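You operate a simulated robot arm through the tools that you are given. There is no shell and no other tool. Be economical: measure what you need, move in short steps, check, and stop when the job is done.

The job below is to be done with a simulated two-armed robot. You get a single attempt, and the scene is never put back.

TASK
Take the lid off the red jug and lay it down on the top of the green table. Take the teal carton and leave it on the orange sheet. Put the green carton on the grey table away on the upper wood shelf. Take the carton labelled "sugar" from the grey table and leave it on the white tile. Turn the green dial to 1. Put the yellow sponge on the black pad. Take the water bottle that says "fizzy" from the big bottle pack and put it on the teal tile. Take the ice pack from the top of the green cupboard and put it on the sink top. Any order will do. Set down upright: teal carton, green carton, carton, water bottle.

It is judged by the outcome, as a careful person would: the job done as asked, and still so three seconds after it is handed in. It fails if anything else is knocked over, pushed out of place, dropped, spilled or broken. A push-on lid holds only when it is set on centred and level and pressed home; a screw cap is set on level and turned clockwise until tight. Flat cloth is picked up by pressing the open fingertips on it (5 to 10 N) and closing them slowly along it; thin cloth reads only 2 to 8 mm in the jaws.

THE ROBOT
Two 7-joint arms with fingered hands on one trunk, on a base that drives. Base frame: it is fixed to the floor where the robot stands at the start and does not move with it; the origin is under the middle of the robot, x ahead of it, y to its left, z up; the surface under the hand at the start is at about z = 800. Units: mm, rad, N and s.
The left shoulder is at the start at [80, 197, 1465], the right one opposite. With the tool pointing down near the work surface each hand reaches from about 100 to 700 mm from the robot's upright axis, wherever it stands, measured 20 degrees to its own side. Places, roughly: black pad (8x8x3 cm) [-4200, 2500, 800]; green carton [-4000, 1250, 750]; green dial [-3500, 5100, 1200]; ice pack [-4250, 5250, 1000]; juice carton, yellow carton [-4250, 1250, 750]; orange sheet [-5750, 3500, 750]; red jug (12x17x22 cm) [500, -100, 900]; sink top [-4800, 5300, 900]; teal carton [-2250, 250, 1750]; teal tile [-5500, 4000, 750]; upper wood shelf (58x20 cm) [-4200, 5480, 1580]; water bottle [-3000, 5250, 250]; white tile [-4250, 1750, 750]; yellow sponge (7x5x4 cm) [-3100, 5300, 600]. Payload 4 kg a hand.
The TCP of each hand is the grasp point between the finger pads, 26 mm short of the fingertips. In the tool frame z runs along the fingers and y along their closing line. Largest opening 132 mm; the body of the gripper starts 73 mm behind the TCP. The gripper is a hand of 4 fingers: y runs from the thumb to the fingers, the wrist lies at [0, 0, -239] in the tool frame.
Orientation is that of the tool frame in the base frame, as a unit quaternion [w, x, y, z]. With the fingers straight down and closing along the base's y, the tool's x points along the base's -x, its y along +y and its z along -z.

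THE INTERFACE
- The arms move only by the tool step_arm. It takes "left_moves", "right_moves" or both (then of equal length, played together; a hand with none holds still); each is a list of rows, each a list of 6 numbers: the turn, a rotation vector about the tool's x, y, z in units of 4 degrees (1.0 is 4 degrees), then the shift along the tool's x, y, z in units of 25 mm (1.0 is 25 mm). In form: [[ax, ay, az, tx, ty, tz], ...]. A call has 1 to 10 rows; each row shifts and turns the commanded pose from where the row before left it, along the tool's axes as they then stand. A call with a number of a shift or a turn outside -1 to 1 is refused whole. Rows are played at 5 a second. More than 50 mm and 0.15 rad between two rows, and nothing of the call is played. A pose out of reach is approached as far as the arm can. The call stops where the force on the tool passes 40 N (or 10 N more than at its start, if that is more) or the arm is blocked; 0.2 s more then pass. In this call time passes only in rows, and 0.2 s behind the last. It gives the time, the measured TCP pose, the force on the tool (base axes), the opening and the grip force at its end, in the units of the frame above (readings bear some noise), with the torque about the TCP (base axes, N m) and any sound that the robot's microphone picked up.
- Cameras (640 x 400 px; columns grow to the right, rows downward): "scene" is now at [100.5, -19.2, 1615.2]; the picture's right is [-0.22, -0.98, 0.00], its down [-0.80, 0.18, -0.58] and it looks along [0.56, -0.13, -0.82] (base axes); focal length 289 px, centre (320, 200). "left" rides on the left gripper at [-68, 2, -97] in its tool frame; the picture's right is [-0.03, -1.00, 0.00], its down [0.82, -0.02, -0.58] and it looks along [0.58, -0.01, 0.82] (tool axes); focal length 270 px, centre (320, 200). "right" rides on the right gripper at [68, 2, -97] in its tool frame; the picture's right is [-0.02, 1.00, 0.00], its down [-0.82, -0.02, -0.58] and it looks along [-0.58, -0.02, 0.82] (tool axes); focal length 270 px, centre (320, 200). There is no depth. A picture from a camera that has moved, and an enlarged one, comes with that camera's place and axes in the base frame and with its lens.
- capture(camera): a new picture of that camera. No time passes.
- lift_body(by): slides the trunk up (or, below 0, down) by that many mm; the arms and the scene camera ride with it, the base frame stays. It gives what a move gives, with no picture.
- steer(legs): drives the robot by 1 to 6 legs, each [ahead, left, turn to the left] in mm, mm and rad, along the robot's own axes; the way and the turn of a leg run together, so that a leg with both is an arc; at most 1500 mm and 3.142 rad a leg. The arms and the cameras ride along, it lands a little off, and it stops where it bumps. It gives what a move gives.
- curl_fingers(finger1, finger2, finger3, thumb_bend, hand): sets how far each is bent, from 0 (flat) to 1 (curled in); at 0.3 the hand is open as for a grip, at 0.7 the pads meet at the TCP. One left out holds its place. A second passes; each finger stops where it meets its share of the squeeze, and holds until it gets a number again. It is the only way to open and close the hand. It gives what a move gives, with no picture; readings hold the bend of each and the force on the fingers (four entries, about 0 where the hand has none), thumb and palm.
- turn_head(pan, tilt): turns the head with the scene camera to pan (to the left, within 1.501 rad either way) and tilt (down, from -0.506 to 1.204), counted from straight ahead of the robot. It gives what a move gives.
- enlarge(camera, box): a new picture of the part [left, top, right, bottom] of that camera's present view, enlarged. No time passes.
- finish_job(): hands the job in; it is judged then, once.

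Work in short steps. Places have to be worked out from the pictures, the camera data and where the tool is seen: move nearer, look again, correct. Check each grasp and each placing, and mend what went wrong. You have 207 turns and 210 pictures in all, those below and enlarged ones among them. Open the grippers and draw the arms clear of the work before you hand the job in, unless the task says otherwise; then end with one line.

The tools are called after "Emit:" as a command line: name --argument value ..., lists and objects as JSON in quotes. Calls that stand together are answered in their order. step_arm: Moves the arms, as the interface text tells. Its arguments: {"type":"object","properties":{"left_moves":{"type":"array"},"right_moves":{"type":"array"}},"required":[]} The other tools are called the same way: lift_body (by) slides the trunk up or down; curl_fingers (finger1, finger2, finger3, thumb_bend, hand) moves the fingers one by one; steer (legs) drives the base; turn_head (pan, tilt) turns the head that bears the scene camera; capture (camera) takes a picture; enlarge (camera, box) takes an enlarged picture of a part of a camera's view; finish_job () hands the job in.

At the start:

```text
time: 0.0
left_eef_pos: [631.2, 16.8, 1149.3]
left_ee_rot: [-0.001, 0.0, 1.0, 0.0]
left_wrist_force: [0.1, 0.3, -0.6]
left_moment: [-0.01, 0.01, -0.03]
left_grip_width: 131.9
left_finger_force: 0.1
left_shape: jaw
left_bend: [0.3, 0.3, 0.3, 0.3]
left_finger forces: [0.0, 0.0, 0.1, 0.0, 0.1, 0.0]
right_eef_pos: [352.2, -307.3, 1007.3]
right_ee_rot: [0.012, 0.0, 1.0, -0.005]
right_wrist_force: [0.3, -0.2, -0.7]
right_moment: [-0.02, 0.02, 0.01]
right_grip_width: 132.2
right_finger_force: 0.0
right_shape: jaw
right_bend: [0.3, 0.3, 0.3, 0.3]
right_finger forces: [0.1, 0.0, 0.1, 0.0, 0.0, 0.1]
trunk travel left (down, up): [-775.0, 65.0]
robot x, y, heading: [3.6, -0.6, 0.005]
head pan, tilt: [-0.22, 0.956]
```

scene: 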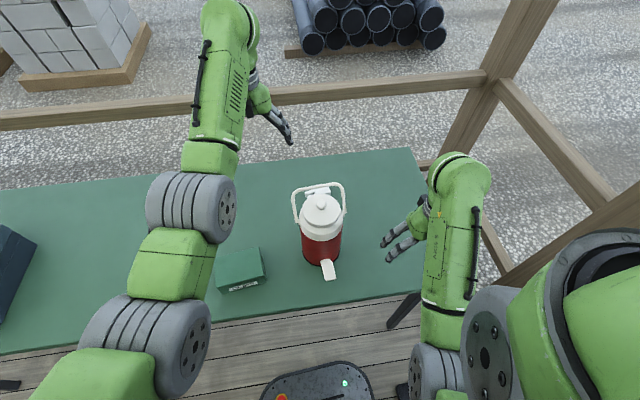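
right: 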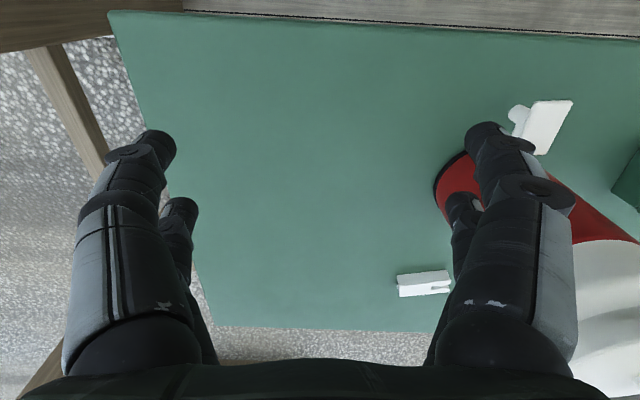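
left: 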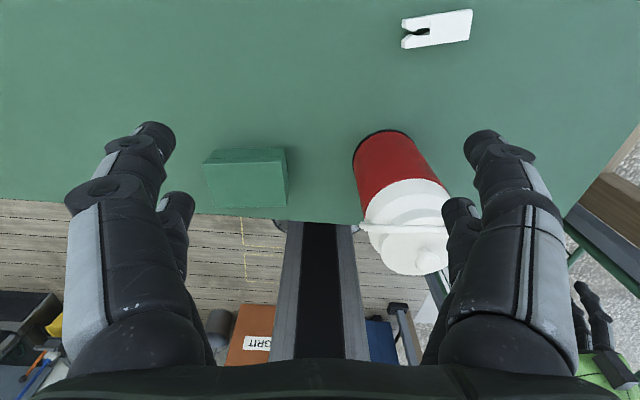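

The red jug stands on the green table ahead with a white lid and a bail handle; I look closer at it.

Emit:
enlarge --camera "scene" --box '[260, 150, 400, 290]'

Emit:
enlarge --camera "left" --box '[320, 100, 500, 290]'

```text
2.86 times, centred on (330, 220) of scene
camera zoom: at [100.5, -19.2, 1615.2], right [-0.22, -0.98, 0.0], down [-0.8, 0.18, -0.58], along [0.56, -0.13, -0.82], focal length 825 px, centre (291, 143)
```

zoom: 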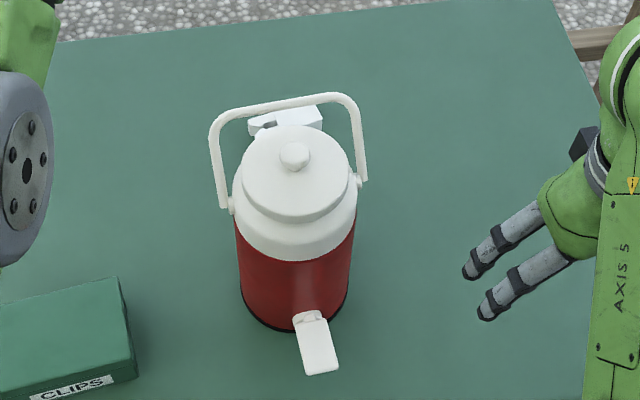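

```text
2.11 times, centred on (410, 195) of left
camera zoom: at [701.1, 18.8, 1246.0], right [0.03, -1.0, 0.0], down [-0.82, -0.02, 0.58], along [-0.58, -0.01, -0.82], focal length 569 px, centre (130, 210)
```

zoom: 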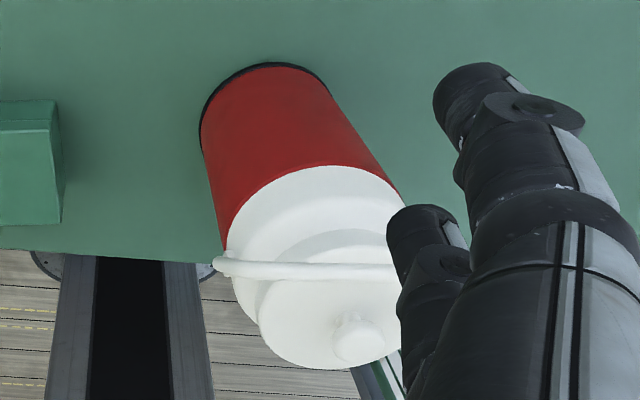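

Triangulated, the lid's knob is at about (480,-107,1041) and the handle bar leans forward near x 530. I raise the right hand over it and draw the left hand aside.

Emit:
step_arm --left_moves '[[0, 0, 0, 0, 1, 0], [0, 0, 0, 0, 1, 0], [0, 0, 0, 0, 1, 0], [0, 0, 0, 0, 1, 0], [0, 0, 0, 0, 1, 0], [0, 0, 0, 0, 1, 0], [0, 0, 0, 0, 1, 0], [0, 0, 0, 0, 1, 0], [0, 0, 0, 0, 0, 0], [0, 0, 0, 0, 0, 0]]' --right_moves '[[0, 0, 0, 0, 0, -1], [0, 0, 0, 0, 0, -1], [0, 0, 0, 0, 0, -1], [0, 0, 0, 0, 0, -1], [0, 0, 0, 0, 0, -1], [0, 0, 0, -1, 1, -0.7], [0, 0, 0, -1, 1, 0], [0, 0, 0, -1, 1, 0], [0, 0, 0, -1, 1, 0], [0, 0, 0, -1, 1, 0]]'

Emit:
capture --camera "right"

Emit:
capture --camera "scene"

```text
time: 0.7
left_eef_pos: [632.2, 69.3, 1152.0]
left_ee_rot: [0.0, 0.0, 1.0, -0.001]
left_wrist_force: [0.1, 0.4, 0.7]
left_moment: [-0.04, 0.0, -0.04]
left_grip_width: 132.3
left_finger_force: 0.1
left_shape: jaw
left_bend: [0.3, 0.3, 0.3, 0.3]
left_finger forces: [0.0, 0.0, 0.0, 0.0, 0.0, 0.1]
right_eef_pos: [390.6, -321.1, 1089.3]
right_ee_rot: [0.077, 0.001, 0.997, -0.031]
right_wrist_force: [-0.3, 0.5, -0.6]
right_moment: [-0.02, -0.02, 0.02]
right_grip_width: 132.1
right_finger_force: 0.1
right_shape: jaw
right_bend: [0.3, 0.3, 0.3, 0.3]
right_finger forces: [0.0, 0.0, 0.0, 0.0, 0.0, 0.0]
right hand out of reach, approached as far as the arm can: row 2, 3
trunk travel left (down, up): [-775.0, 65.0]
robot x, y, heading: [2.3, 0.3, -0.001]
head pan, tilt: [-0.22, 0.956]
stopped in row 3 (right hand): the arm was blocked; the commanded pose is now the measured one
```

```text
204 pictures are left
camera right: at [308.8, -313.9, 1175.6], right [0.03, 1.0, -0.06], down [0.72, 0.02, 0.7], along [0.7, -0.06, -0.72], focal length 270 px, centre (320, 200)
```

right: 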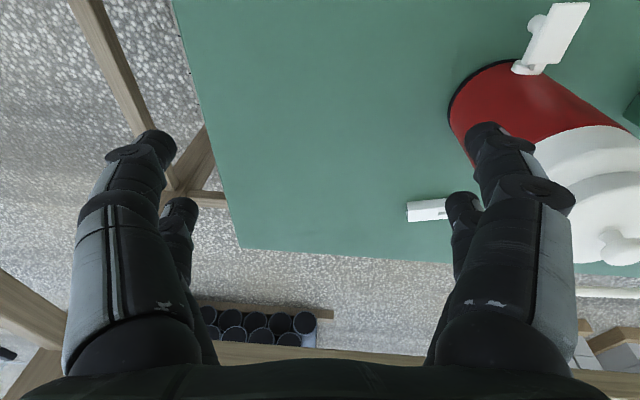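

```text
203 pictures are left
camera scene: at [100.3, -17.4, 1618.0], right [-0.22, -0.98, 0.0], down [-0.8, 0.18, -0.58], along [0.56, -0.13, -0.82], focal length 289 px, centre (320, 200)
```

scene: 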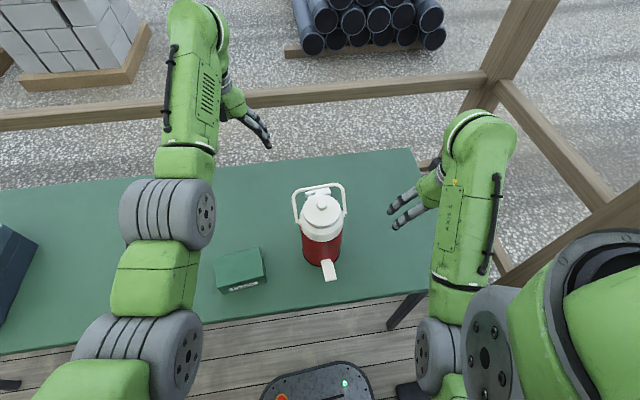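

The arm was folded too tight to rise there and tilted a little. I lift the trunk instead, then move forward and level the hand.

Emit:
lift_body --by 60

Emit:
step_arm --right_moves '[[0, 0, 0, -1, 0, 0], [-0.3, 0.55, 0, -1, 0, 0], [-0.3, 0.55, 0, -0.5, 1, 0], [-0.3, 0.55, 0, -0.5, 1, 0], [0, 0.55, 0, -0.5, 1, 0], [0, 0, 0, 0, 1, 0], [0, 0, 0, 0, 1, 0]]'

Emit:
capture --camera "right"

```text
time: 1.7
left_eef_pos: [632.8, 67.1, 1208.2]
left_ee_rot: [0.0, 0.0, 1.0, 0.0]
left_wrist_force: [0.0, 0.6, 0.1]
left_moment: [0.0, -0.03, 0.0]
left_grip_width: 132.0
left_finger_force: 0.1
left_shape: jaw
left_bend: [0.3, 0.3, 0.3, 0.3]
left_finger forces: [0.0, 0.1, 0.0, 0.0, 0.0, 0.0]
right_eef_pos: [394.8, -324.7, 1152.4]
right_ee_rot: [0.085, 0.001, 0.996, -0.034]
right_wrist_force: [-0.3, 0.4, -0.3]
right_moment: [-0.01, 0.0, 0.0]
right_grip_width: 131.7
right_finger_force: 0.0
right_shape: jaw
right_bend: [0.3, 0.3, 0.3, 0.3]
right_finger forces: [0.0, 0.0, 0.0, 0.1, 0.0, 0.0]
trunk travel left (down, up): [-835.0, 5.0]
robot x, y, heading: [-0.3, 4.9, 0.002]
head pan, tilt: [-0.22, 0.956]
```

```text
time: 3.3
left_eef_pos: [632.2, 70.0, 1209.3]
left_ee_rot: [-0.001, 0.0, 1.0, -0.001]
left_wrist_force: [-0.1, 0.1, -0.3]
left_moment: [0.01, 0.01, -0.01]
left_grip_width: 131.8
left_finger_force: 0.0
left_shape: jaw
left_bend: [0.3, 0.3, 0.3, 0.3]
left_finger forces: [0.1, 0.0, 0.0, 0.0, 0.1, 0.0]
right_eef_pos: [485.9, -197.8, 1137.0]
right_ee_rot: [0.001, 0.0, 1.0, 0.0]
right_wrist_force: [-0.5, 0.7, -0.2]
right_moment: [-0.05, -0.01, 0.04]
right_grip_width: 131.6
right_finger_force: 0.0
right_shape: jaw
right_bend: [0.3, 0.3, 0.3, 0.3]
right_finger forces: [0.0, 0.1, 0.0, 0.0, 0.1, 0.0]
right hand out of reach, approached as far as the arm can: row 2, 3, 4, 6
trunk travel left (down, up): [-835.0, 5.0]
robot x, y, heading: [0.4, 0.7, 0.001]
head pan, tilt: [-0.22, 0.956]
```

```text
202 pictures are left
camera right: at [417.9, -196.4, 1235.8], right [0.03, 1.0, 0.0], down [0.82, -0.02, 0.58], along [0.58, -0.01, -0.82], focal length 270 px, centre (320, 200)
```

right: 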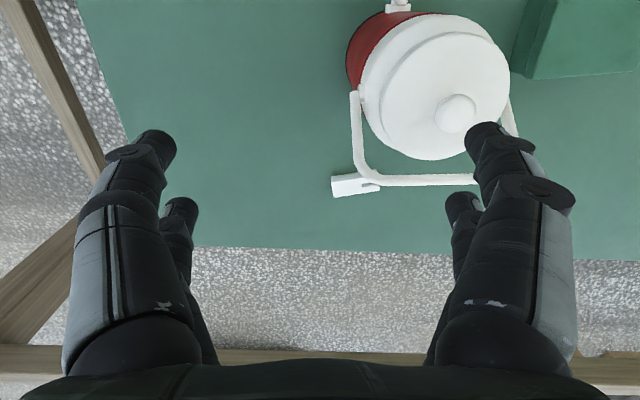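

The hand is level at (486,-198,1137). The knob is at about (481,-102); I move over it.

Emit:
step_arm --right_moves '[[0, 0, 0, 0, 1, 0], [0, 0, 0, 0, 1, 0], [0, 0, 0, 0, 1, 0], [0, 0, 0, 0.2, 0.8, 0], [0, 0, 0, 0, 0, 0]]'

Emit:
capture --camera "right"

Emit:
capture --camera "scene"

```text
time: 4.5
left_eef_pos: [632.4, 68.2, 1209.0]
left_ee_rot: [0.0, 0.0, 1.0, 0.0]
left_wrist_force: [-0.2, 0.1, -0.2]
left_moment: [0.01, -0.01, 0.0]
left_grip_width: 132.1
left_finger_force: 0.1
left_shape: jaw
left_bend: [0.3, 0.3, 0.3, 0.3]
left_finger forces: [0.1, 0.0, 0.0, 0.0, 0.0, 0.0]
right_eef_pos: [481.1, -104.4, 1138.0]
right_ee_rot: [0.0, 0.0, 1.0, 0.001]
right_wrist_force: [-0.4, 0.7, -0.2]
right_moment: [-0.02, 0.0, 0.02]
right_grip_width: 131.8
right_finger_force: 0.0
right_shape: jaw
right_bend: [0.3, 0.3, 0.3, 0.3]
right_finger forces: [0.1, 0.0, 0.1, 0.0, 0.0, 0.0]
trunk travel left (down, up): [-835.0, 5.0]
robot x, y, heading: [0.4, -0.4, -0.003]
head pan, tilt: [-0.22, 0.956]
```

```text
201 pictures are left
camera right: at [413.7, -102.4, 1235.9], right [0.03, 1.0, 0.0], down [0.82, -0.02, 0.58], along [0.58, -0.01, -0.82], focal length 270 px, centre (320, 200)
```

right: 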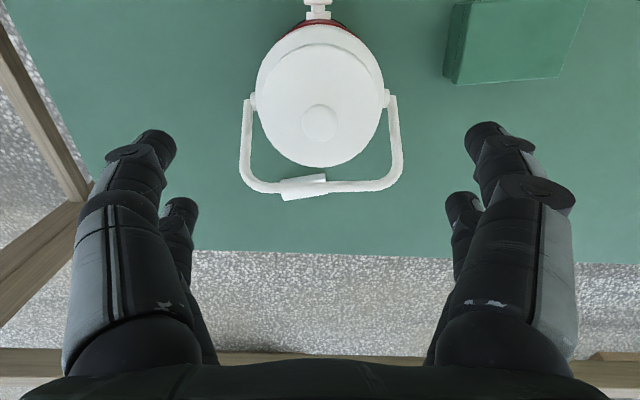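

```text
200 pictures are left
camera scene: at [100.4, -19.2, 1675.5], right [-0.22, -0.98, 0.0], down [-0.8, 0.18, -0.58], along [0.56, -0.13, -0.82], focal length 289 px, centre (320, 200)
```

scene: 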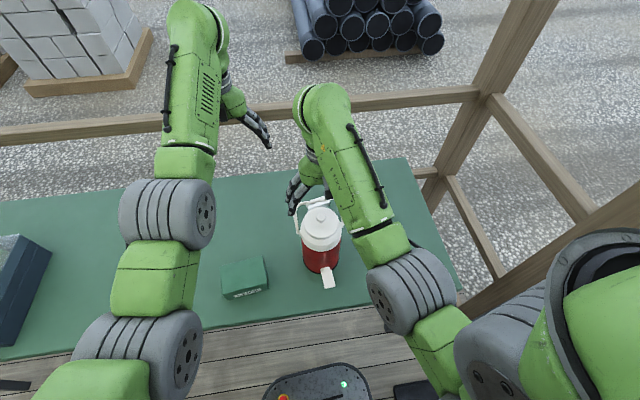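

The knob is centred under the hand. I pre-close the fingers about half and descend to z≈1055.

Emit:
curl_fingers --hand "right" --finger1 0.5 --finger2 0.5 --finger3 0.5 --thumb_bend 0.5

Emit:
step_arm --right_moves '[[0, 0, 0, 0, 0, 1], [0, 0, 0, 0, 0, 1], [0, 0, 0, 0, 0, 0.7], [0, 0, 0, 0, 0, 0.5]]'

Emit:
capture --camera "right"

Emit:
enlarge --camera "scene" --box '[260, 150, 400, 290]'

```text
time: 5.5
left_eef_pos: [632.4, 68.9, 1208.4]
left_ee_rot: [0.0, 0.0, 1.0, 0.0]
left_wrist_force: [0.6, -0.5, 0.0]
left_moment: [-0.01, 0.0, 0.01]
left_grip_width: 131.9
left_finger_force: 0.1
left_shape: jaw
left_bend: [0.3, 0.3, 0.3, 0.3]
left_finger forces: [0.1, 0.0, 0.0, 0.0, 0.0, 0.1]
right_eef_pos: [481.4, -104.3, 1137.5]
right_ee_rot: [-0.001, 0.0, 1.0, 0.001]
right_wrist_force: [0.2, -0.2, -0.1]
right_moment: [0.0, -0.01, -0.02]
right_grip_width: 66.4
right_finger_force: 0.1
right_shape: fingers
right_bend: [0.5, 0.5, 0.5, 0.5]
right_finger forces: [0.0, 0.0, 0.1, 0.0, 0.0, 0.0]
trunk travel left (down, up): [-835.0, 5.0]
robot x, y, heading: [3.9, 2.8, -0.003]
head pan, tilt: [-0.22, 0.956]
```

```text
time: 6.5
left_eef_pos: [631.3, 68.3, 1209.4]
left_ee_rot: [0.001, 0.001, 1.0, 0.001]
left_wrist_force: [0.3, 0.0, 0.1]
left_moment: [-0.02, -0.02, 0.01]
left_grip_width: 132.0
left_finger_force: 0.1
left_shape: jaw
left_bend: [0.3, 0.3, 0.3, 0.3]
left_finger forces: [0.1, 0.1, 0.0, 0.1, 0.0, 0.0]
right_eef_pos: [481.6, -104.9, 1060.5]
right_ee_rot: [0.003, 0.0, 1.0, 0.0]
right_wrist_force: [2.5, 1.0, 11.7]
right_moment: [0.01, -0.11, 0.02]
right_grip_width: 66.6
right_finger_force: 5.1
right_shape: fingers
right_bend: [0.5, 0.5, 0.5, 0.5]
right_finger forces: [2.9, 2.5, 3.0, 0.0, 2.9, 0.0]
trunk travel left (down, up): [-835.0, 5.0]
robot x, y, heading: [3.3, -0.5, 0.002]
head pan, tilt: [-0.22, 0.956]
```

```text
199 pictures are left
camera right: at [412.6, -102.4, 1158.5], right [0.03, 1.0, 0.0], down [0.81, -0.02, 0.58], along [0.58, -0.01, -0.81], focal length 270 px, centre (320, 200)
```

right: 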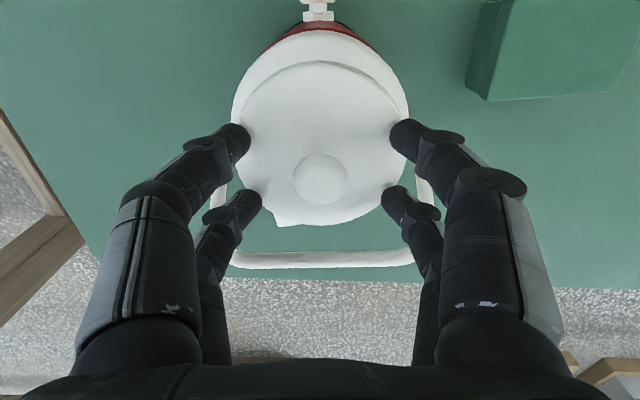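

```text
2.86 times, centred on (330, 220) of scene
camera zoom: at [98.0, -18.9, 1676.0], right [-0.22, -0.98, 0.0], down [-0.8, 0.18, -0.58], along [0.56, -0.13, -0.82], focal length 825 px, centre (291, 143)
```

zoom: 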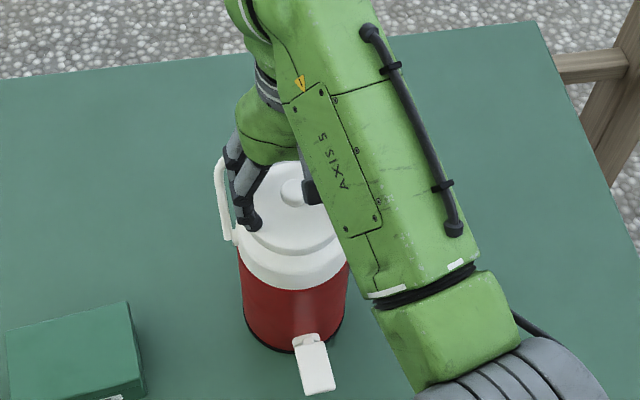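

Tips rest on the lid (12 N) with the four fingers straddling the knob. I back off 4 mm and close.

Emit:
step_arm --right_moves '[[0, 0, 0, 0.1, 0, -0.2]]'

Emit:
curl_fingers --hand "right" --finger1 0.75 --finger2 0.75 --finger3 0.75 --thumb_bend 0.75

Emit:
capture --camera "right"

```text
time: 6.9
left_eef_pos: [634.4, 69.4, 1209.5]
left_ee_rot: [-0.001, -0.001, 1.0, 0.0]
left_wrist_force: [-0.8, -0.4, -0.3]
left_moment: [-0.01, 0.03, -0.03]
left_grip_width: 131.6
left_finger_force: 0.1
left_shape: jaw
left_bend: [0.3, 0.3, 0.3, 0.3]
left_finger forces: [0.0, 0.1, 0.0, 0.1, 0.0, 0.0]
right_eef_pos: [480.5, -104.7, 1060.7]
right_ee_rot: [-0.002, -0.001, 1.0, 0.001]
right_wrist_force: [0.0, 0.0, 0.6]
right_moment: [-0.01, 0.02, -0.01]
right_grip_width: 65.9
right_finger_force: 0.1
right_shape: fingers
right_bend: [0.5, 0.5, 0.5, 0.5]
right_finger forces: [0.2, 0.1, 0.0, 0.0, 0.2, 0.1]
trunk travel left (down, up): [-835.0, 5.0]
robot x, y, heading: [1.2, 0.2, 0.003]
head pan, tilt: [-0.22, 0.956]
```

```text
time: 7.9
left_eef_pos: [632.8, 67.8, 1209.0]
left_ee_rot: [0.0, 0.0, 1.0, -0.001]
left_wrist_force: [0.2, -0.2, -0.9]
left_moment: [0.01, 0.02, 0.0]
left_grip_width: 131.7
left_finger_force: 0.0
left_shape: jaw
left_bend: [0.3, 0.3, 0.3, 0.3]
left_finger forces: [0.1, 0.0, 0.0, 0.0, 0.1, 0.0]
right_eef_pos: [480.0, -105.7, 1063.3]
right_ee_rot: [0.001, 0.0, 1.0, 0.001]
right_wrist_force: [0.7, -3.2, 0.3]
right_moment: [-0.12, -0.07, 0.01]
right_grip_width: 0.0
right_finger_force: 2.6
right_shape: fingers
right_bend: [0.73, 0.58, 0.53, 0.73]
right_finger forces: [0.0, 0.0, 4.4, 0.0, 0.0, 0.0]
trunk travel left (down, up): [-835.0, 5.0]
robot x, y, heading: [3.6, -3.1, 0.002]
head pan, tilt: [-0.22, 0.956]
heard: snap
```

```text
197 pictures are left
camera right: at [411.5, -103.7, 1161.3], right [0.03, 1.0, 0.0], down [0.82, -0.02, 0.58], along [0.58, -0.01, -0.82], focal length 270 px, centre (320, 200)
```

right: 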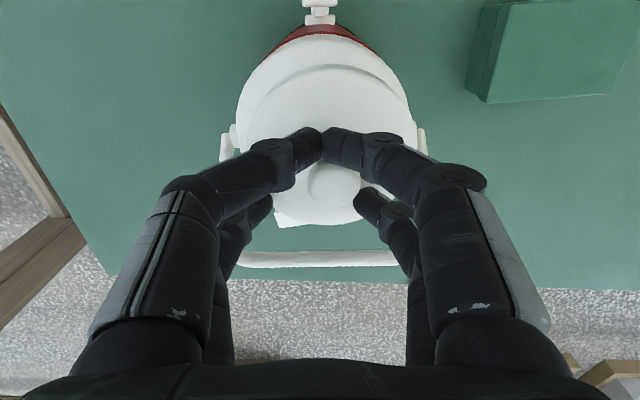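

A snap was heard; the near finger pair closed in front of the knob while the far pair pressed on it. I reopen and check the lid.

Emit:
curl_fingers --hand "right" --finger1 0.45 --finger2 0.5 --finger3 0.5 --thumb_bend 0.45

Emit:
enlarge --camera "right" --box '[200, 0, 440, 280]'

Emit:
enlarge --camera "left" --box '[300, 100, 640, 400]'

```text
time: 8.9
left_eef_pos: [632.9, 68.4, 1208.6]
left_ee_rot: [0.001, 0.0, 1.0, 0.0]
left_wrist_force: [0.4, 0.5, -0.4]
left_moment: [0.01, 0.01, 0.0]
left_grip_width: 132.0
left_finger_force: 0.1
left_shape: jaw
left_bend: [0.3, 0.3, 0.3, 0.3]
left_finger forces: [0.0, 0.1, 0.0, 0.1, 0.1, 0.1]
right_eef_pos: [478.9, -103.7, 1063.0]
right_ee_rot: [0.0, -0.001, 1.0, 0.001]
right_wrist_force: [-0.2, -0.3, 0.5]
right_moment: [-0.01, -0.01, -0.04]
right_grip_width: 82.5
right_finger_force: 0.1
right_shape: fingers
right_bend: [0.45, 0.5, 0.5, 0.45]
right_finger forces: [0.0, 0.1, 0.0, 0.0, 0.1, 0.0]
trunk travel left (down, up): [-835.0, 5.0]
robot x, y, heading: [-2.2, 6.1, 0.001]
head pan, tilt: [-0.22, 0.956]
```

```text
1.43 times, centred on (320, 140) of right
camera zoom: at [411.2, -102.3, 1161.7], right [0.03, 1.0, 0.0], down [0.82, -0.02, 0.58], along [0.58, -0.01, -0.82], focal length 386 px, centre (320, 286)
```

zoom: 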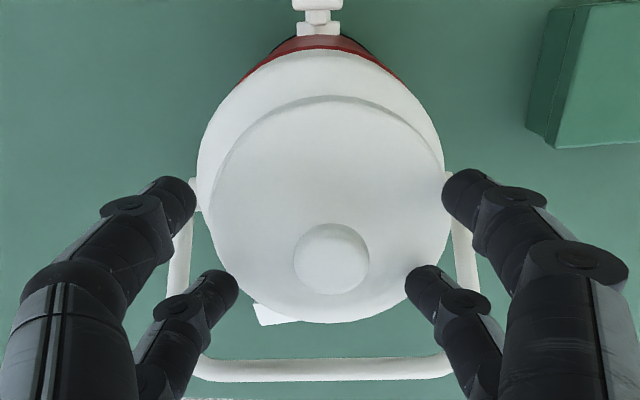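

```text
1.33 times, centred on (470, 250) of left
camera zoom: at [700.8, 71.1, 1305.8], right [0.03, -1.0, 0.0], down [-0.82, -0.02, 0.58], along [-0.58, -0.02, -0.82], focal length 360 px, centre (120, 133)
```

zoom: 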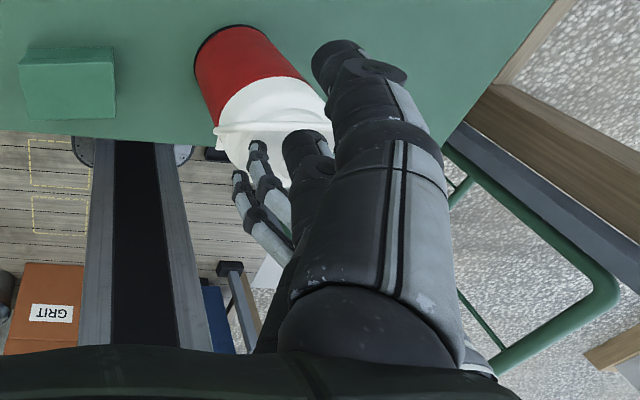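

The lid has popped loose, shifted ~3 mm to +y. I shift the hand back 18 mm so finger pair 2/3 lines up with the knob, and close those two.

Emit:
step_arm --right_moves '[[0, 0, 0, 0.76, 0.12, 0]]'

Emit:
curl_fingers --hand "right" --finger2 0.56 --finger3 0.56

Emit:
capture --camera "right"

```text
time: 9.3
left_eef_pos: [631.1, 69.1, 1210.2]
left_ee_rot: [0.0, 0.0, 1.0, 0.0]
left_wrist_force: [-0.3, 0.4, 0.2]
left_moment: [0.01, 0.0, -0.05]
left_grip_width: 131.9
left_finger_force: 0.0
left_shape: jaw
left_bend: [0.3, 0.3, 0.3, 0.3]
left_finger forces: [0.0, 0.0, 0.1, 0.0, 0.1, 0.0]
right_eef_pos: [460.4, -102.7, 1063.0]
right_ee_rot: [0.0, 0.0, 1.0, 0.001]
right_wrist_force: [-0.2, 0.6, -0.8]
right_moment: [-0.04, 0.01, 0.0]
right_grip_width: 82.1
right_finger_force: 0.1
right_shape: fingers
right_bend: [0.45, 0.5, 0.5, 0.45]
right_finger forces: [0.0, 0.1, 0.0, 0.0, 0.0, 0.0]
trunk travel left (down, up): [-835.0, 5.0]
robot x, y, heading: [0.2, -3.3, 0.001]
head pan, tilt: [-0.22, 0.956]
```

```text
time: 10.3
left_eef_pos: [631.9, 69.8, 1209.7]
left_ee_rot: [-0.001, -0.001, 1.0, 0.0]
left_wrist_force: [-0.3, -0.1, -0.2]
left_moment: [0.03, -0.01, -0.01]
left_grip_width: 131.7
left_finger_force: 0.0
left_shape: jaw
left_bend: [0.3, 0.3, 0.3, 0.3]
left_finger forces: [0.0, 0.0, 0.0, 0.1, 0.1, 0.1]
right_eef_pos: [460.3, -101.5, 1063.1]
right_ee_rot: [0.001, 0.001, 1.0, 0.001]
right_wrist_force: [0.1, -0.3, -0.4]
right_moment: [0.0, 0.01, -0.02]
right_grip_width: 82.4
right_finger_force: 0.0
right_shape: fingers
right_bend: [0.45, 0.56, 0.56, 0.45]
right_finger forces: [0.0, 0.0, 0.1, 0.1, 0.1, 0.0]
trunk travel left (down, up): [-835.0, 5.0]
robot x, y, heading: [-1.9, -0.4, -0.0]
head pan, tilt: [-0.22, 0.956]
```

```text
194 pictures are left
camera right: at [392.7, -99.5, 1161.3], right [0.03, 1.0, 0.0], down [0.82, -0.02, 0.58], along [0.58, -0.01, -0.82], focal length 270 px, centre (320, 200)
```

right: 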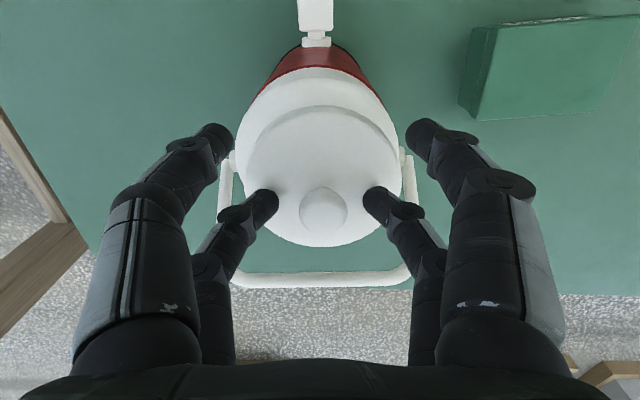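

Fingers 2 and 3 now straddle the knob, nearly aligned. I nudge 4 mm ahead and close them.

Emit:
step_arm --right_moves '[[0, 0, 0, -0.15, 0, 0]]'

Emit:
curl_fingers --hand "right" --finger2 0.75 --finger3 0.75

Emit:
capture --camera "right"

```text
time: 10.7
left_eef_pos: [632.1, 69.9, 1210.0]
left_ee_rot: [0.001, 0.0, 1.0, 0.0]
left_wrist_force: [0.7, -0.4, -0.4]
left_moment: [-0.01, 0.01, -0.01]
left_grip_width: 132.0
left_finger_force: 0.1
left_shape: jaw
left_bend: [0.3, 0.3, 0.3, 0.3]
left_finger forces: [0.0, 0.0, 0.0, 0.0, 0.1, 0.1]
right_eef_pos: [464.8, -101.7, 1062.4]
right_ee_rot: [0.0, 0.0, 1.0, 0.001]
right_wrist_force: [-0.5, 0.3, -0.9]
right_moment: [0.03, 0.0, 0.04]
right_grip_width: 82.1
right_finger_force: 0.1
right_shape: fingers
right_bend: [0.45, 0.56, 0.56, 0.45]
right_finger forces: [0.0, 0.0, 0.1, 0.0, 0.0, 0.1]
trunk travel left (down, up): [-835.0, 5.0]
robot x, y, heading: [2.7, -5.3, 0.001]
head pan, tilt: [-0.22, 0.956]
```

```text
time: 11.7
left_eef_pos: [632.0, 69.6, 1208.0]
left_ee_rot: [0.0, 0.0, 1.0, -0.001]
left_wrist_force: [-0.6, -0.3, -0.2]
left_moment: [0.01, -0.02, -0.02]
left_grip_width: 132.3
left_finger_force: 0.0
left_shape: jaw
left_bend: [0.3, 0.3, 0.3, 0.3]
left_finger forces: [0.0, 0.0, 0.0, 0.0, 0.0, 0.1]
right_eef_pos: [464.7, -101.2, 1062.3]
right_ee_rot: [0.0, 0.001, 1.0, 0.001]
right_wrist_force: [-0.8, 0.3, 0.2]
right_moment: [0.0, 0.01, -0.01]
right_grip_width: 82.3
right_finger_force: 6.6
right_shape: fingers
right_bend: [0.45, 0.64, 0.64, 0.45]
right_finger forces: [0.0, 6.3, 6.4, 0.0, 0.0, 0.0]
trunk travel left (down, up): [-835.0, 5.0]
robot x, y, heading: [7.0, -2.2, 0.002]
head pan, tilt: [-0.22, 0.956]
```

```text
193 pictures are left
camera right: at [396.4, -99.7, 1161.1], right [0.03, 1.0, 0.0], down [0.82, -0.02, 0.58], along [0.58, -0.01, -0.82], focal length 270 px, centre (320, 200)
```

right: 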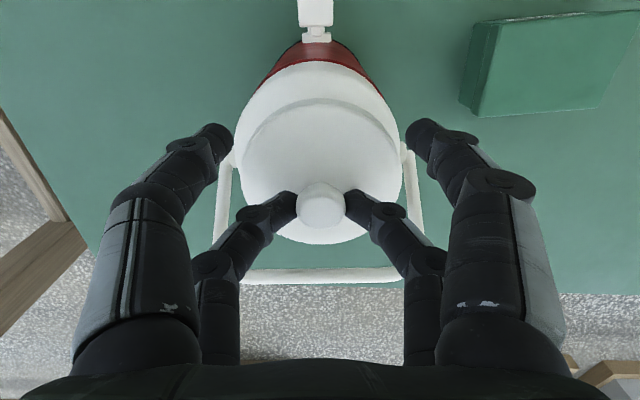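

The knob is held symmetrically at 6.4 N. I lift slowly and look.

Emit:
step_arm --right_moves '[[0, 0, 0, 0, 0, -0.2], [0, 0, 0, 0, 0, -0.3], [0, 0, 0, 0, 0, -0.5], [0, 0, 0, 0, 0, -0.6]]'

Emit:
capture --camera "right"

Emit:
enlarge --camera "scene" --box '[260, 150, 400, 290]'

```text
time: 12.7
left_eef_pos: [633.0, 68.3, 1209.1]
left_ee_rot: [0.001, -0.001, 1.0, 0.0]
left_wrist_force: [0.2, -0.1, -0.8]
left_moment: [0.0, 0.02, -0.02]
left_grip_width: 131.9
left_finger_force: 0.1
left_shape: jaw
left_bend: [0.3, 0.3, 0.3, 0.3]
left_finger forces: [0.0, 0.0, 0.0, 0.0, 0.1, 0.0]
right_eef_pos: [462.8, -99.2, 1102.9]
right_ee_rot: [0.0, 0.001, 1.0, 0.001]
right_wrist_force: [-0.4, 0.5, 0.0]
right_moment: [-0.01, 0.0, 0.04]
right_grip_width: 82.3
right_finger_force: 6.4
right_shape: fingers
right_bend: [0.45, 0.64, 0.64, 0.45]
right_finger forces: [0.0, 6.3, 6.3, 0.0, 0.1, 0.0]
trunk travel left (down, up): [-835.0, 5.0]
robot x, y, heading: [0.6, 2.0, -0.0]
head pan, tilt: [-0.22, 0.956]
```

```text
192 pictures are left
camera right: at [395.5, -99.7, 1201.4], right [0.03, 1.0, 0.0], down [0.82, -0.02, 0.58], along [0.58, -0.01, -0.82], focal length 270 px, centre (320, 200)
```

right: 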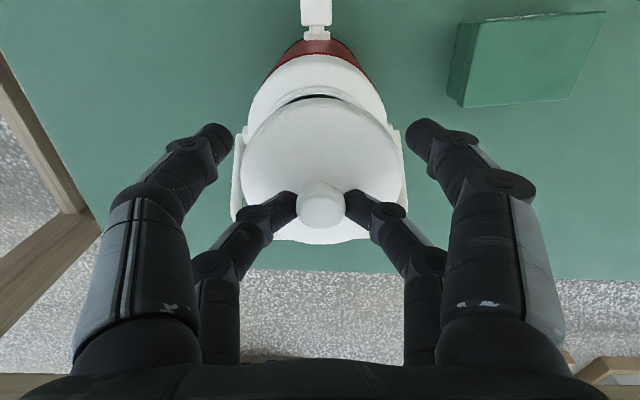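

```text
2.86 times, centred on (330, 220) of scene
camera zoom: at [100.3, -19.1, 1675.5], right [-0.22, -0.98, 0.0], down [-0.8, 0.18, -0.58], along [0.56, -0.13, -0.82], focal length 825 px, centre (291, 143)
```

zoom: 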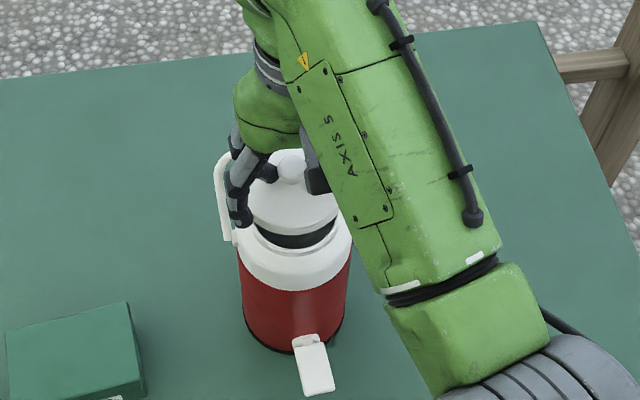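

The lid is off and hanging level. I raise clear and carry it to the right over open table at y≈-300.

Emit:
step_arm --right_moves '[[0, 0, 0, 0, 0, -1], [0, 0, 0, -0.2, 0, -0.4], [0, 0, 0, 0, -1, 0], [0, 0, 0, 0, -1, 0], [0, 0, 0, 0, -1, 0], [0, 0, 0, 0, -1, 0], [0, 0, 0, 0, -1, 0], [0, 0, 0, 0, -1, 0], [0, 0, 0, 0, -1, 0], [0, 0, 0, 0, -1, 0]]'

Emit:
capture --camera "scene"

```text
time: 14.9
left_eef_pos: [632.5, 67.7, 1208.6]
left_ee_rot: [0.0, 0.001, 1.0, 0.0]
left_wrist_force: [0.3, -0.2, -0.1]
left_moment: [0.01, -0.02, 0.02]
left_grip_width: 132.0
left_finger_force: 0.1
left_shape: jaw
left_bend: [0.3, 0.3, 0.3, 0.3]
left_finger forces: [0.0, 0.0, 0.0, 0.0, 0.1, 0.0]
right_eef_pos: [473.3, -301.7, 1130.1]
right_ee_rot: [0.001, 0.0, 1.0, 0.001]
right_wrist_force: [0.0, 0.6, 0.0]
right_moment: [-0.01, 0.02, 0.01]
right_grip_width: 82.6
right_finger_force: 6.2
right_shape: fingers
right_bend: [0.45, 0.65, 0.65, 0.45]
right_finger forces: [0.1, 6.3, 6.2, 0.1, 0.0, 0.0]
right hand out of reach, approached as far as the arm can: row 2, 4
trunk travel left (down, up): [-835.0, 5.0]
robot x, y, heading: [0.2, -1.8, 0.003]
head pan, tilt: [-0.22, 0.956]
```

```text
190 pictures are left
camera scene: at [101.1, -20.3, 1675.5], right [-0.22, -0.98, 0.0], down [-0.8, 0.18, -0.58], along [0.56, -0.13, -0.82], focal length 289 px, centre (320, 200)
```

scene: 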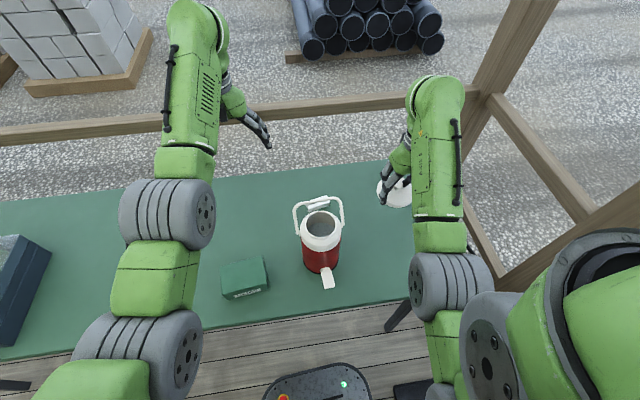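

Lid is clear of the jug over open table. Lowering.

Emit:
step_arm --right_moves '[[0, 0, 0, 0, 0, 1], [0, 0, 0, 0, 0, 1], [0, 0, 0, 0, 0, 1], [0, 0, 0, 0, 0, 1], [0, 0, 0, 0, 0, 1], [0, 0, 0, 0, 0, 1], [0, 0, 0, 0, 0, 1], [0, 0, 0, 0, 0, 1], [0, 0, 0, 0, 0, 1], [0, 0, 0, 0, 0, 0.2]]'

Emit:
step_arm --right_moves '[[0, 0, 0, 0, 0, 0.2], [0, 0, 0, 0, 0, 0.2], [0, 0, 0, 0, 0, 0.2], [0, 0, 0, 0, 0, 0.2], [0, 0, 0, 0, 0, 0.2], [0, 0, 0, 0, 0, 0.2]]'

Emit:
capture --camera "scene"

```text
time: 17.1
left_eef_pos: [632.9, 69.3, 1210.1]
left_ee_rot: [0.0, 0.0, 1.0, 0.001]
left_wrist_force: [1.1, 0.1, 0.3]
left_moment: [0.05, -0.03, -0.02]
left_grip_width: 131.9
left_finger_force: 0.0
left_shape: jaw
left_bend: [0.3, 0.3, 0.3, 0.3]
left_finger forces: [0.0, 0.1, 0.1, 0.0, 0.0, 0.0]
right_eef_pos: [474.4, -298.6, 899.1]
right_ee_rot: [0.001, 0.001, 1.0, 0.001]
right_wrist_force: [0.6, 1.0, -0.1]
right_moment: [0.02, 0.01, 0.01]
right_grip_width: 82.4
right_finger_force: 6.2
right_shape: fingers
right_bend: [0.45, 0.65, 0.65, 0.45]
right_finger forces: [0.1, 6.0, 6.1, 0.0, 0.0, 0.0]
trunk travel left (down, up): [-835.0, 5.0]
robot x, y, heading: [-1.8, 1.3, 0.001]
head pan, tilt: [-0.22, 0.956]
```

```text
time: 18.5
left_eef_pos: [632.9, 69.6, 1206.9]
left_ee_rot: [0.0, 0.0, 1.0, 0.001]
left_wrist_force: [-0.1, 0.3, 0.1]
left_moment: [0.01, 0.02, 0.03]
left_grip_width: 131.9
left_finger_force: 0.2
left_shape: jaw
left_bend: [0.3, 0.3, 0.3, 0.3]
left_finger forces: [0.0, 0.0, 0.0, 0.0, 0.0, 0.1]
right_eef_pos: [474.3, -299.9, 870.3]
right_ee_rot: [0.001, 0.0, 1.0, 0.001]
right_wrist_force: [1.1, 0.8, -0.4]
right_moment: [-0.07, 0.02, -0.01]
right_grip_width: 82.5
right_finger_force: 6.0
right_shape: fingers
right_bend: [0.45, 0.65, 0.65, 0.45]
right_finger forces: [0.0, 6.0, 6.1, 0.1, 0.0, 0.1]
trunk travel left (down, up): [-835.0, 5.0]
robot x, y, heading: [0.8, -0.4, -0.001]
head pan, tilt: [-0.22, 0.956]
```

```text
189 pictures are left
camera scene: at [100.8, -19.3, 1675.5], right [-0.22, -0.98, 0.0], down [-0.8, 0.18, -0.58], along [0.56, -0.13, -0.82], focal length 289 px, centre (320, 200)
```

scene: 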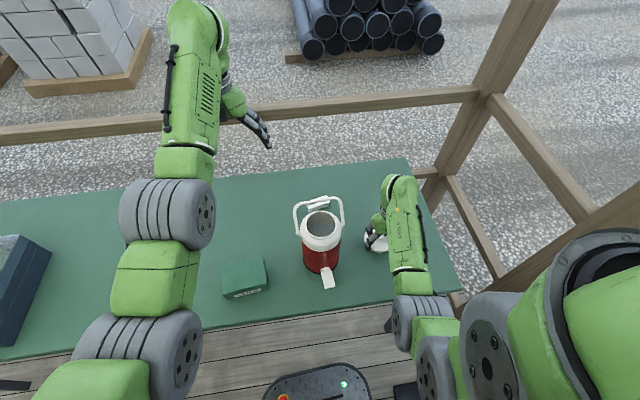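

Still no contact at 870; I continue down in small steps.

Emit:
step_arm --right_moves '[[0, 0, 0, 0, 0, 0.15], [0, 0, 0, 0, 0, 0.15], [0, 0, 0, 0, 0, 0.15], [0, 0, 0, 0, 0, 0.15], [0, 0, 0, 0, 0, 0.15]]'

Emit:
capture --camera "right"

```text
time: 19.7
left_eef_pos: [630.6, 70.2, 1210.7]
left_ee_rot: [0.0, 0.0, 1.0, 0.001]
left_wrist_force: [0.7, 0.3, -0.1]
left_moment: [-0.04, 0.02, -0.02]
left_grip_width: 131.7
left_finger_force: 0.1
left_shape: jaw
left_bend: [0.3, 0.3, 0.3, 0.3]
left_finger forces: [0.1, 0.0, 0.0, 0.1, 0.1, 0.0]
right_eef_pos: [474.3, -299.9, 853.4]
right_ee_rot: [0.001, 0.0, 1.0, 0.001]
right_wrist_force: [0.8, 0.1, 4.5]
right_moment: [0.01, -0.12, 0.02]
right_grip_width: 82.5
right_finger_force: 7.4
right_shape: fingers
right_bend: [0.45, 0.66, 0.66, 0.45]
right_finger forces: [0.0, 7.0, 7.1, 0.1, 0.1, 0.1]
trunk travel left (down, up): [-835.0, 5.0]
robot x, y, heading: [0.5, 3.1, 0.001]
head pan, tilt: [-0.22, 0.956]
```

```text
188 pictures are left
camera right: at [406.2, -298.5, 950.9], right [0.03, 1.0, 0.0], down [0.81, -0.02, 0.58], along [0.58, -0.01, -0.81], focal length 270 px, centre (320, 200)
```

right: 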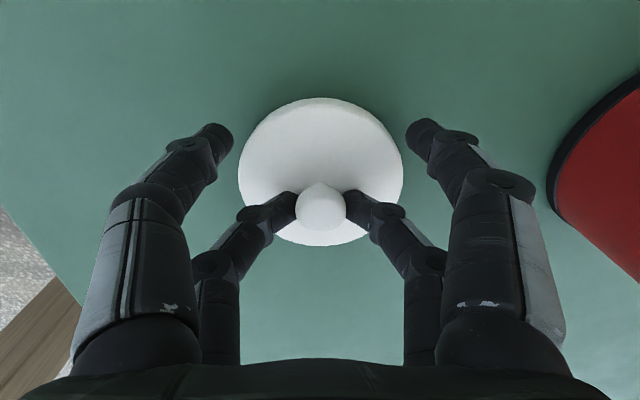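

The lid touches the table (4.5 N). I release and raise the hand.

Emit:
curl_fingers --hand "right" --finger2 0.5 --finger3 0.5

Emit:
step_arm --right_moves '[[0, 0, 0, 0, 0, -0.5], [0, 0, 0, 0, 0, -1], [0, 0, 0, 0, 0, -1], [0, 0, 0, 0, 0, -1], [0, 0, 0, 0, 0, -1], [0, 0, 0, 0, 0, -1], [0, 0, 0, 0, 0, -1], [0, 0, 0, 0, 0, -1], [0, 0, 0, 0, 0, -1]]'

Emit:
capture --camera "right"

Emit:
turn_head --pan 1.4 --tilt 0.3

Emit:
capture --camera "scene"

```text
time: 20.7
left_eef_pos: [629.7, 71.2, 1211.3]
left_ee_rot: [0.0, 0.0, 1.0, -0.002]
left_wrist_force: [-0.1, -0.4, 1.1]
left_moment: [0.02, -0.01, 0.01]
left_grip_width: 131.7
left_finger_force: 0.0
left_shape: jaw
left_bend: [0.3, 0.3, 0.3, 0.3]
left_finger forces: [0.0, 0.0, 0.1, 0.0, 0.0, 0.0]
right_eef_pos: [475.4, -299.3, 855.1]
right_ee_rot: [0.002, 0.0, 1.0, -0.001]
right_wrist_force: [4.3, -0.7, 22.9]
right_moment: [-0.06, -0.51, -0.03]
right_grip_width: 82.5
right_finger_force: 11.6
right_shape: fingers
right_bend: [0.45, 0.62, 0.62, 0.45]
right_finger forces: [0.0, 10.8, 12.4, 0.0, 0.0, 0.0]
trunk travel left (down, up): [-835.0, 5.0]
robot x, y, heading: [1.2, 2.3, -0.003]
head pan, tilt: [-0.22, 0.956]
```

```text
time: 22.7
left_eef_pos: [632.4, 69.5, 1209.5]
left_ee_rot: [0.0, 0.0, 1.0, 0.001]
left_wrist_force: [-0.6, 0.7, -0.4]
left_moment: [0.05, 0.0, -0.01]
left_grip_width: 131.9
left_finger_force: 0.0
left_shape: jaw
left_bend: [0.3, 0.3, 0.3, 0.3]
left_finger forces: [0.1, 0.0, 0.1, 0.1, 0.0, 0.0]
right_eef_pos: [474.4, -299.8, 1063.9]
right_ee_rot: [0.0, 0.001, 1.0, 0.001]
right_wrist_force: [-0.2, -0.1, -0.3]
right_moment: [-0.01, -0.02, 0.01]
right_grip_width: 82.2
right_finger_force: 0.1
right_shape: fingers
right_bend: [0.45, 0.5, 0.5, 0.45]
right_finger forces: [0.1, 0.0, 0.0, 0.0, 0.1, 0.1]
trunk travel left (down, up): [-835.0, 5.0]
robot x, y, heading: [3.7, -0.4, 0.002]
head pan, tilt: [-0.22, 0.956]
```

```text
187 pictures are left
camera right: at [405.6, -297.9, 1162.6], right [0.03, 1.0, 0.0], down [0.82, -0.02, 0.58], along [0.58, -0.01, -0.82], focal length 270 px, centre (320, 200)
```

right: 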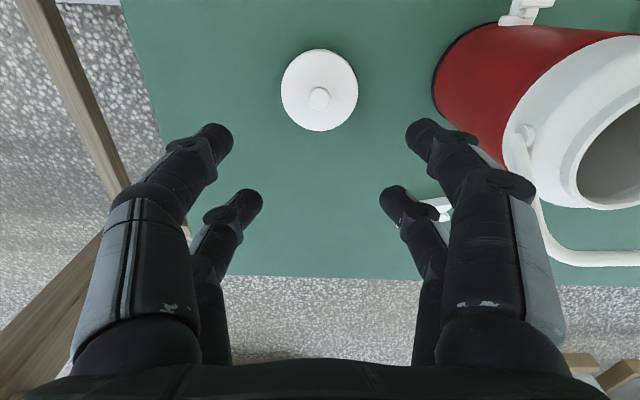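

```text
time: 24.3
left_eef_pos: [632.2, 67.6, 1208.6]
left_ee_rot: [0.001, 0.0, 1.0, -0.001]
left_wrist_force: [-0.5, -0.9, 0.3]
left_moment: [-0.03, 0.0, -0.04]
left_grip_width: 131.8
left_finger_force: 0.0
left_shape: jaw
left_bend: [0.3, 0.3, 0.3, 0.3]
left_finger forces: [0.0, 0.0, 0.0, 0.0, 0.0, 0.0]
right_eef_pos: [473.6, -299.6, 1064.4]
right_ee_rot: [0.0, 0.0, 1.0, 0.0]
right_wrist_force: [0.1, -0.2, -0.3]
right_moment: [-0.03, 0.02, -0.03]
right_grip_width: 82.7
right_finger_force: 0.0
right_shape: fingers
right_bend: [0.45, 0.5, 0.5, 0.45]
right_finger forces: [0.0, 0.0, 0.0, 0.0, 0.0, 0.0]
trunk travel left (down, up): [-835.0, 5.0]
robot x, y, heading: [-0.7, -0.9, 0.005]
head pan, tilt: [1.4, 0.3]
```

```text
186 pictures are left
camera scene: at [46.1, 88.6, 1731.9], right [0.99, -0.17, 0.0], down [-0.05, -0.29, -0.96], along [0.16, 0.94, -0.3], focal length 289 px, centre (320, 200)
```

scene: 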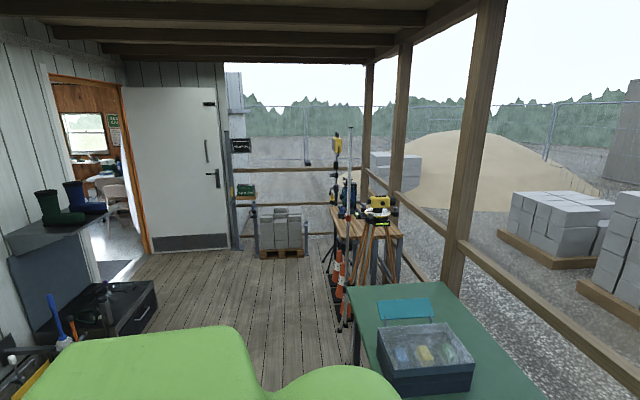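

Lid lies safely on the table. Next, I back off from the table a bit and turn left to look at the way into the building.

Emit:
steer --legs '[[-450, 0, 0]]'

Emit:
capture --camera "scene"

```text
time: 27.1
left_eef_pos: [186.0, 69.1, 1207.7]
left_ee_rot: [-0.002, 0.0, 1.0, 0.001]
left_wrist_force: [-0.1, 1.0, -0.2]
left_moment: [0.01, 0.06, 0.01]
left_grip_width: 132.1
left_finger_force: 0.0
left_shape: jaw
left_bend: [0.3, 0.3, 0.3, 0.3]
left_finger forces: [0.0, 0.1, 0.0, 0.0, 0.0, 0.1]
right_eef_pos: [28.6, -299.5, 1062.9]
right_ee_rot: [-0.002, 0.0, 1.0, 0.0]
right_wrist_force: [-0.8, 0.5, -0.2]
right_moment: [-0.06, -0.01, 0.01]
right_grip_width: 82.4
right_finger_force: 0.2
right_shape: fingers
right_bend: [0.45, 0.5, 0.5, 0.45]
right_finger forces: [0.0, 0.0, 0.1, 0.0, 0.0, 0.0]
trunk travel left (down, up): [-835.0, 5.0]
robot x, y, heading: [-448.3, 1.3, -0.0]
head pan, tilt: [1.4, 0.3]
```

```text
185 pictures are left
camera scene: at [-398.6, 88.6, 1731.8], right [0.99, -0.17, 0.0], down [-0.05, -0.29, -0.96], along [0.16, 0.94, -0.3], focal length 289 px, centre (320, 200)
```

scene: 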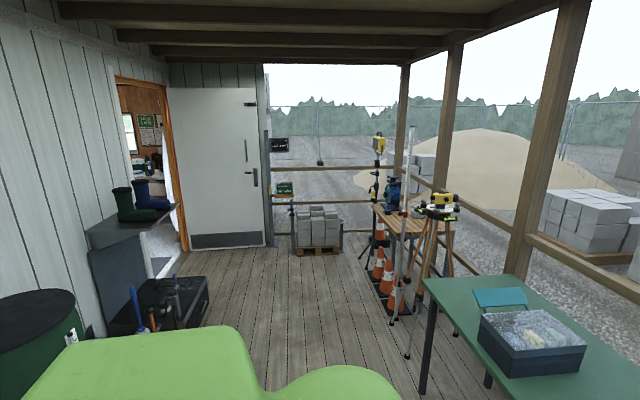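

The doorway in the wall on the -x side is ahead-left. I turn to face +y.

Emit:
steer --legs '[[0, 0, 1.57]]'

Emit:
turn_head --pan 0.5 --tilt 0.5

Emit:
capture --camera "scene"

Emit:
turn_head --pan 1.5 --tilt 0.4

Emit:
capture --camera "scene"

```text
time: 31.3
left_eef_pos: [-518.9, 632.1, 1208.0]
left_ee_rot: [0.0, 0.708, -0.706, 0.0]
left_wrist_force: [-0.3, -1.2, 1.0]
left_moment: [-0.05, -0.02, 0.03]
left_grip_width: 132.0
left_finger_force: 0.0
left_shape: jaw
left_bend: [0.3, 0.3, 0.3, 0.3]
left_finger forces: [0.0, 0.0, 0.0, 0.0, 0.0, 0.1]
right_eef_pos: [-149.5, 474.7, 1064.3]
right_ee_rot: [0.0, 0.708, -0.706, -0.001]
right_wrist_force: [-0.7, -0.4, 0.5]
right_moment: [0.0, 0.01, 0.0]
right_grip_width: 82.4
right_finger_force: 0.0
right_shape: fingers
right_bend: [0.45, 0.5, 0.5, 0.45]
right_finger forces: [0.1, 0.0, 0.0, 0.1, 0.1, 0.0]
trunk travel left (down, up): [-835.0, 5.0]
robot x, y, heading: [-447.1, 2.2, 1.569]
head pan, tilt: [1.4, 0.3]
```

```text
time: 32.5
left_eef_pos: [-519.8, 633.1, 1208.3]
left_ee_rot: [0.0, 0.709, -0.706, 0.0]
left_wrist_force: [0.0, 0.5, -0.7]
left_moment: [0.0, -0.05, 0.01]
left_grip_width: 131.8
left_finger_force: 0.2
left_shape: jaw
left_bend: [0.3, 0.3, 0.3, 0.3]
left_finger forces: [0.1, 0.1, 0.1, 0.0, 0.1, 0.1]
right_eef_pos: [-149.7, 474.6, 1063.5]
right_ee_rot: [0.001, 0.708, -0.706, -0.001]
right_wrist_force: [0.0, -0.2, 0.1]
right_moment: [-0.02, 0.0, 0.01]
right_grip_width: 82.4
right_finger_force: 0.1
right_shape: fingers
right_bend: [0.45, 0.5, 0.5, 0.45]
right_finger forces: [0.0, 0.0, 0.0, 0.1, 0.0, 0.1]
trunk travel left (down, up): [-835.0, 5.0]
robot x, y, heading: [-451.0, 0.5, 1.571]
head pan, tilt: [0.499, 0.499]
```

```text
184 pictures are left
camera scene: at [-492.4, 106.5, 1713.5], right [0.88, 0.48, 0.0], down [0.23, -0.42, -0.88], along [-0.42, 0.77, -0.48], focal length 289 px, centre (320, 200)
```

scene: 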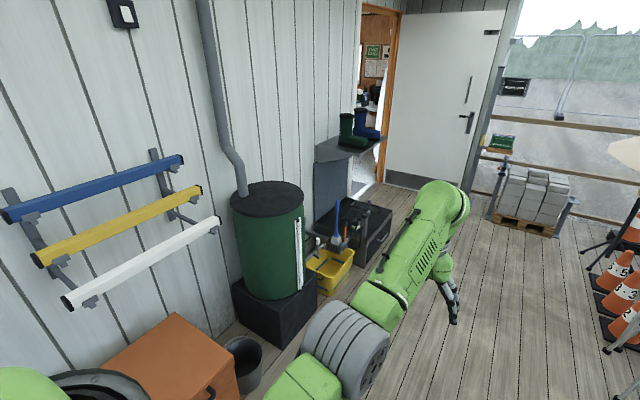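

```text
time: 33.8
left_eef_pos: [-520.0, 633.2, 1207.5]
left_ee_rot: [0.0, 0.708, -0.706, -0.001]
left_wrist_force: [0.2, -0.2, 0.2]
left_moment: [-0.02, 0.0, -0.01]
left_grip_width: 131.9
left_finger_force: 0.0
left_shape: jaw
left_bend: [0.3, 0.3, 0.3, 0.3]
left_finger forces: [0.0, 0.0, 0.1, 0.1, 0.0, 0.0]
right_eef_pos: [-150.3, 474.4, 1063.5]
right_ee_rot: [0.001, 0.708, -0.706, 0.0]
right_wrist_force: [-0.7, 0.6, 0.2]
right_moment: [0.0, 0.01, 0.0]
right_grip_width: 82.3
right_finger_force: 0.1
right_shape: fingers
right_bend: [0.45, 0.5, 0.5, 0.45]
right_finger forces: [0.0, 0.1, 0.0, 0.1, 0.0, 0.0]
trunk travel left (down, up): [-835.0, 5.0]
robot x, y, heading: [-446.1, 0.6, 1.573]
head pan, tilt: [1.499, 0.4]
```

```text
183 pictures are left
camera scene: at [-541.0, 33.3, 1722.7], right [0.07, 1.0, 0.0], down [0.39, -0.03, -0.92], along [-0.92, 0.06, -0.39], focal length 289 px, centre (320, 200)
```

scene: 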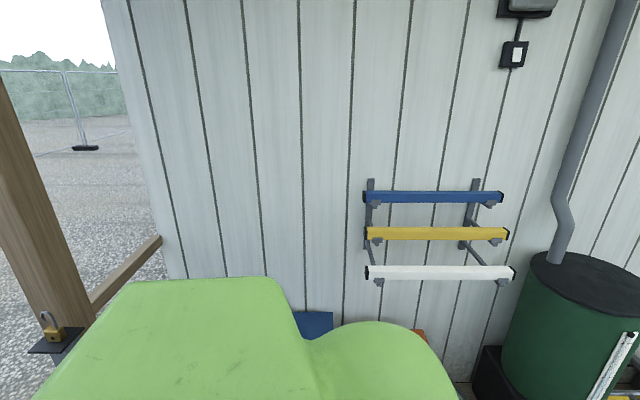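

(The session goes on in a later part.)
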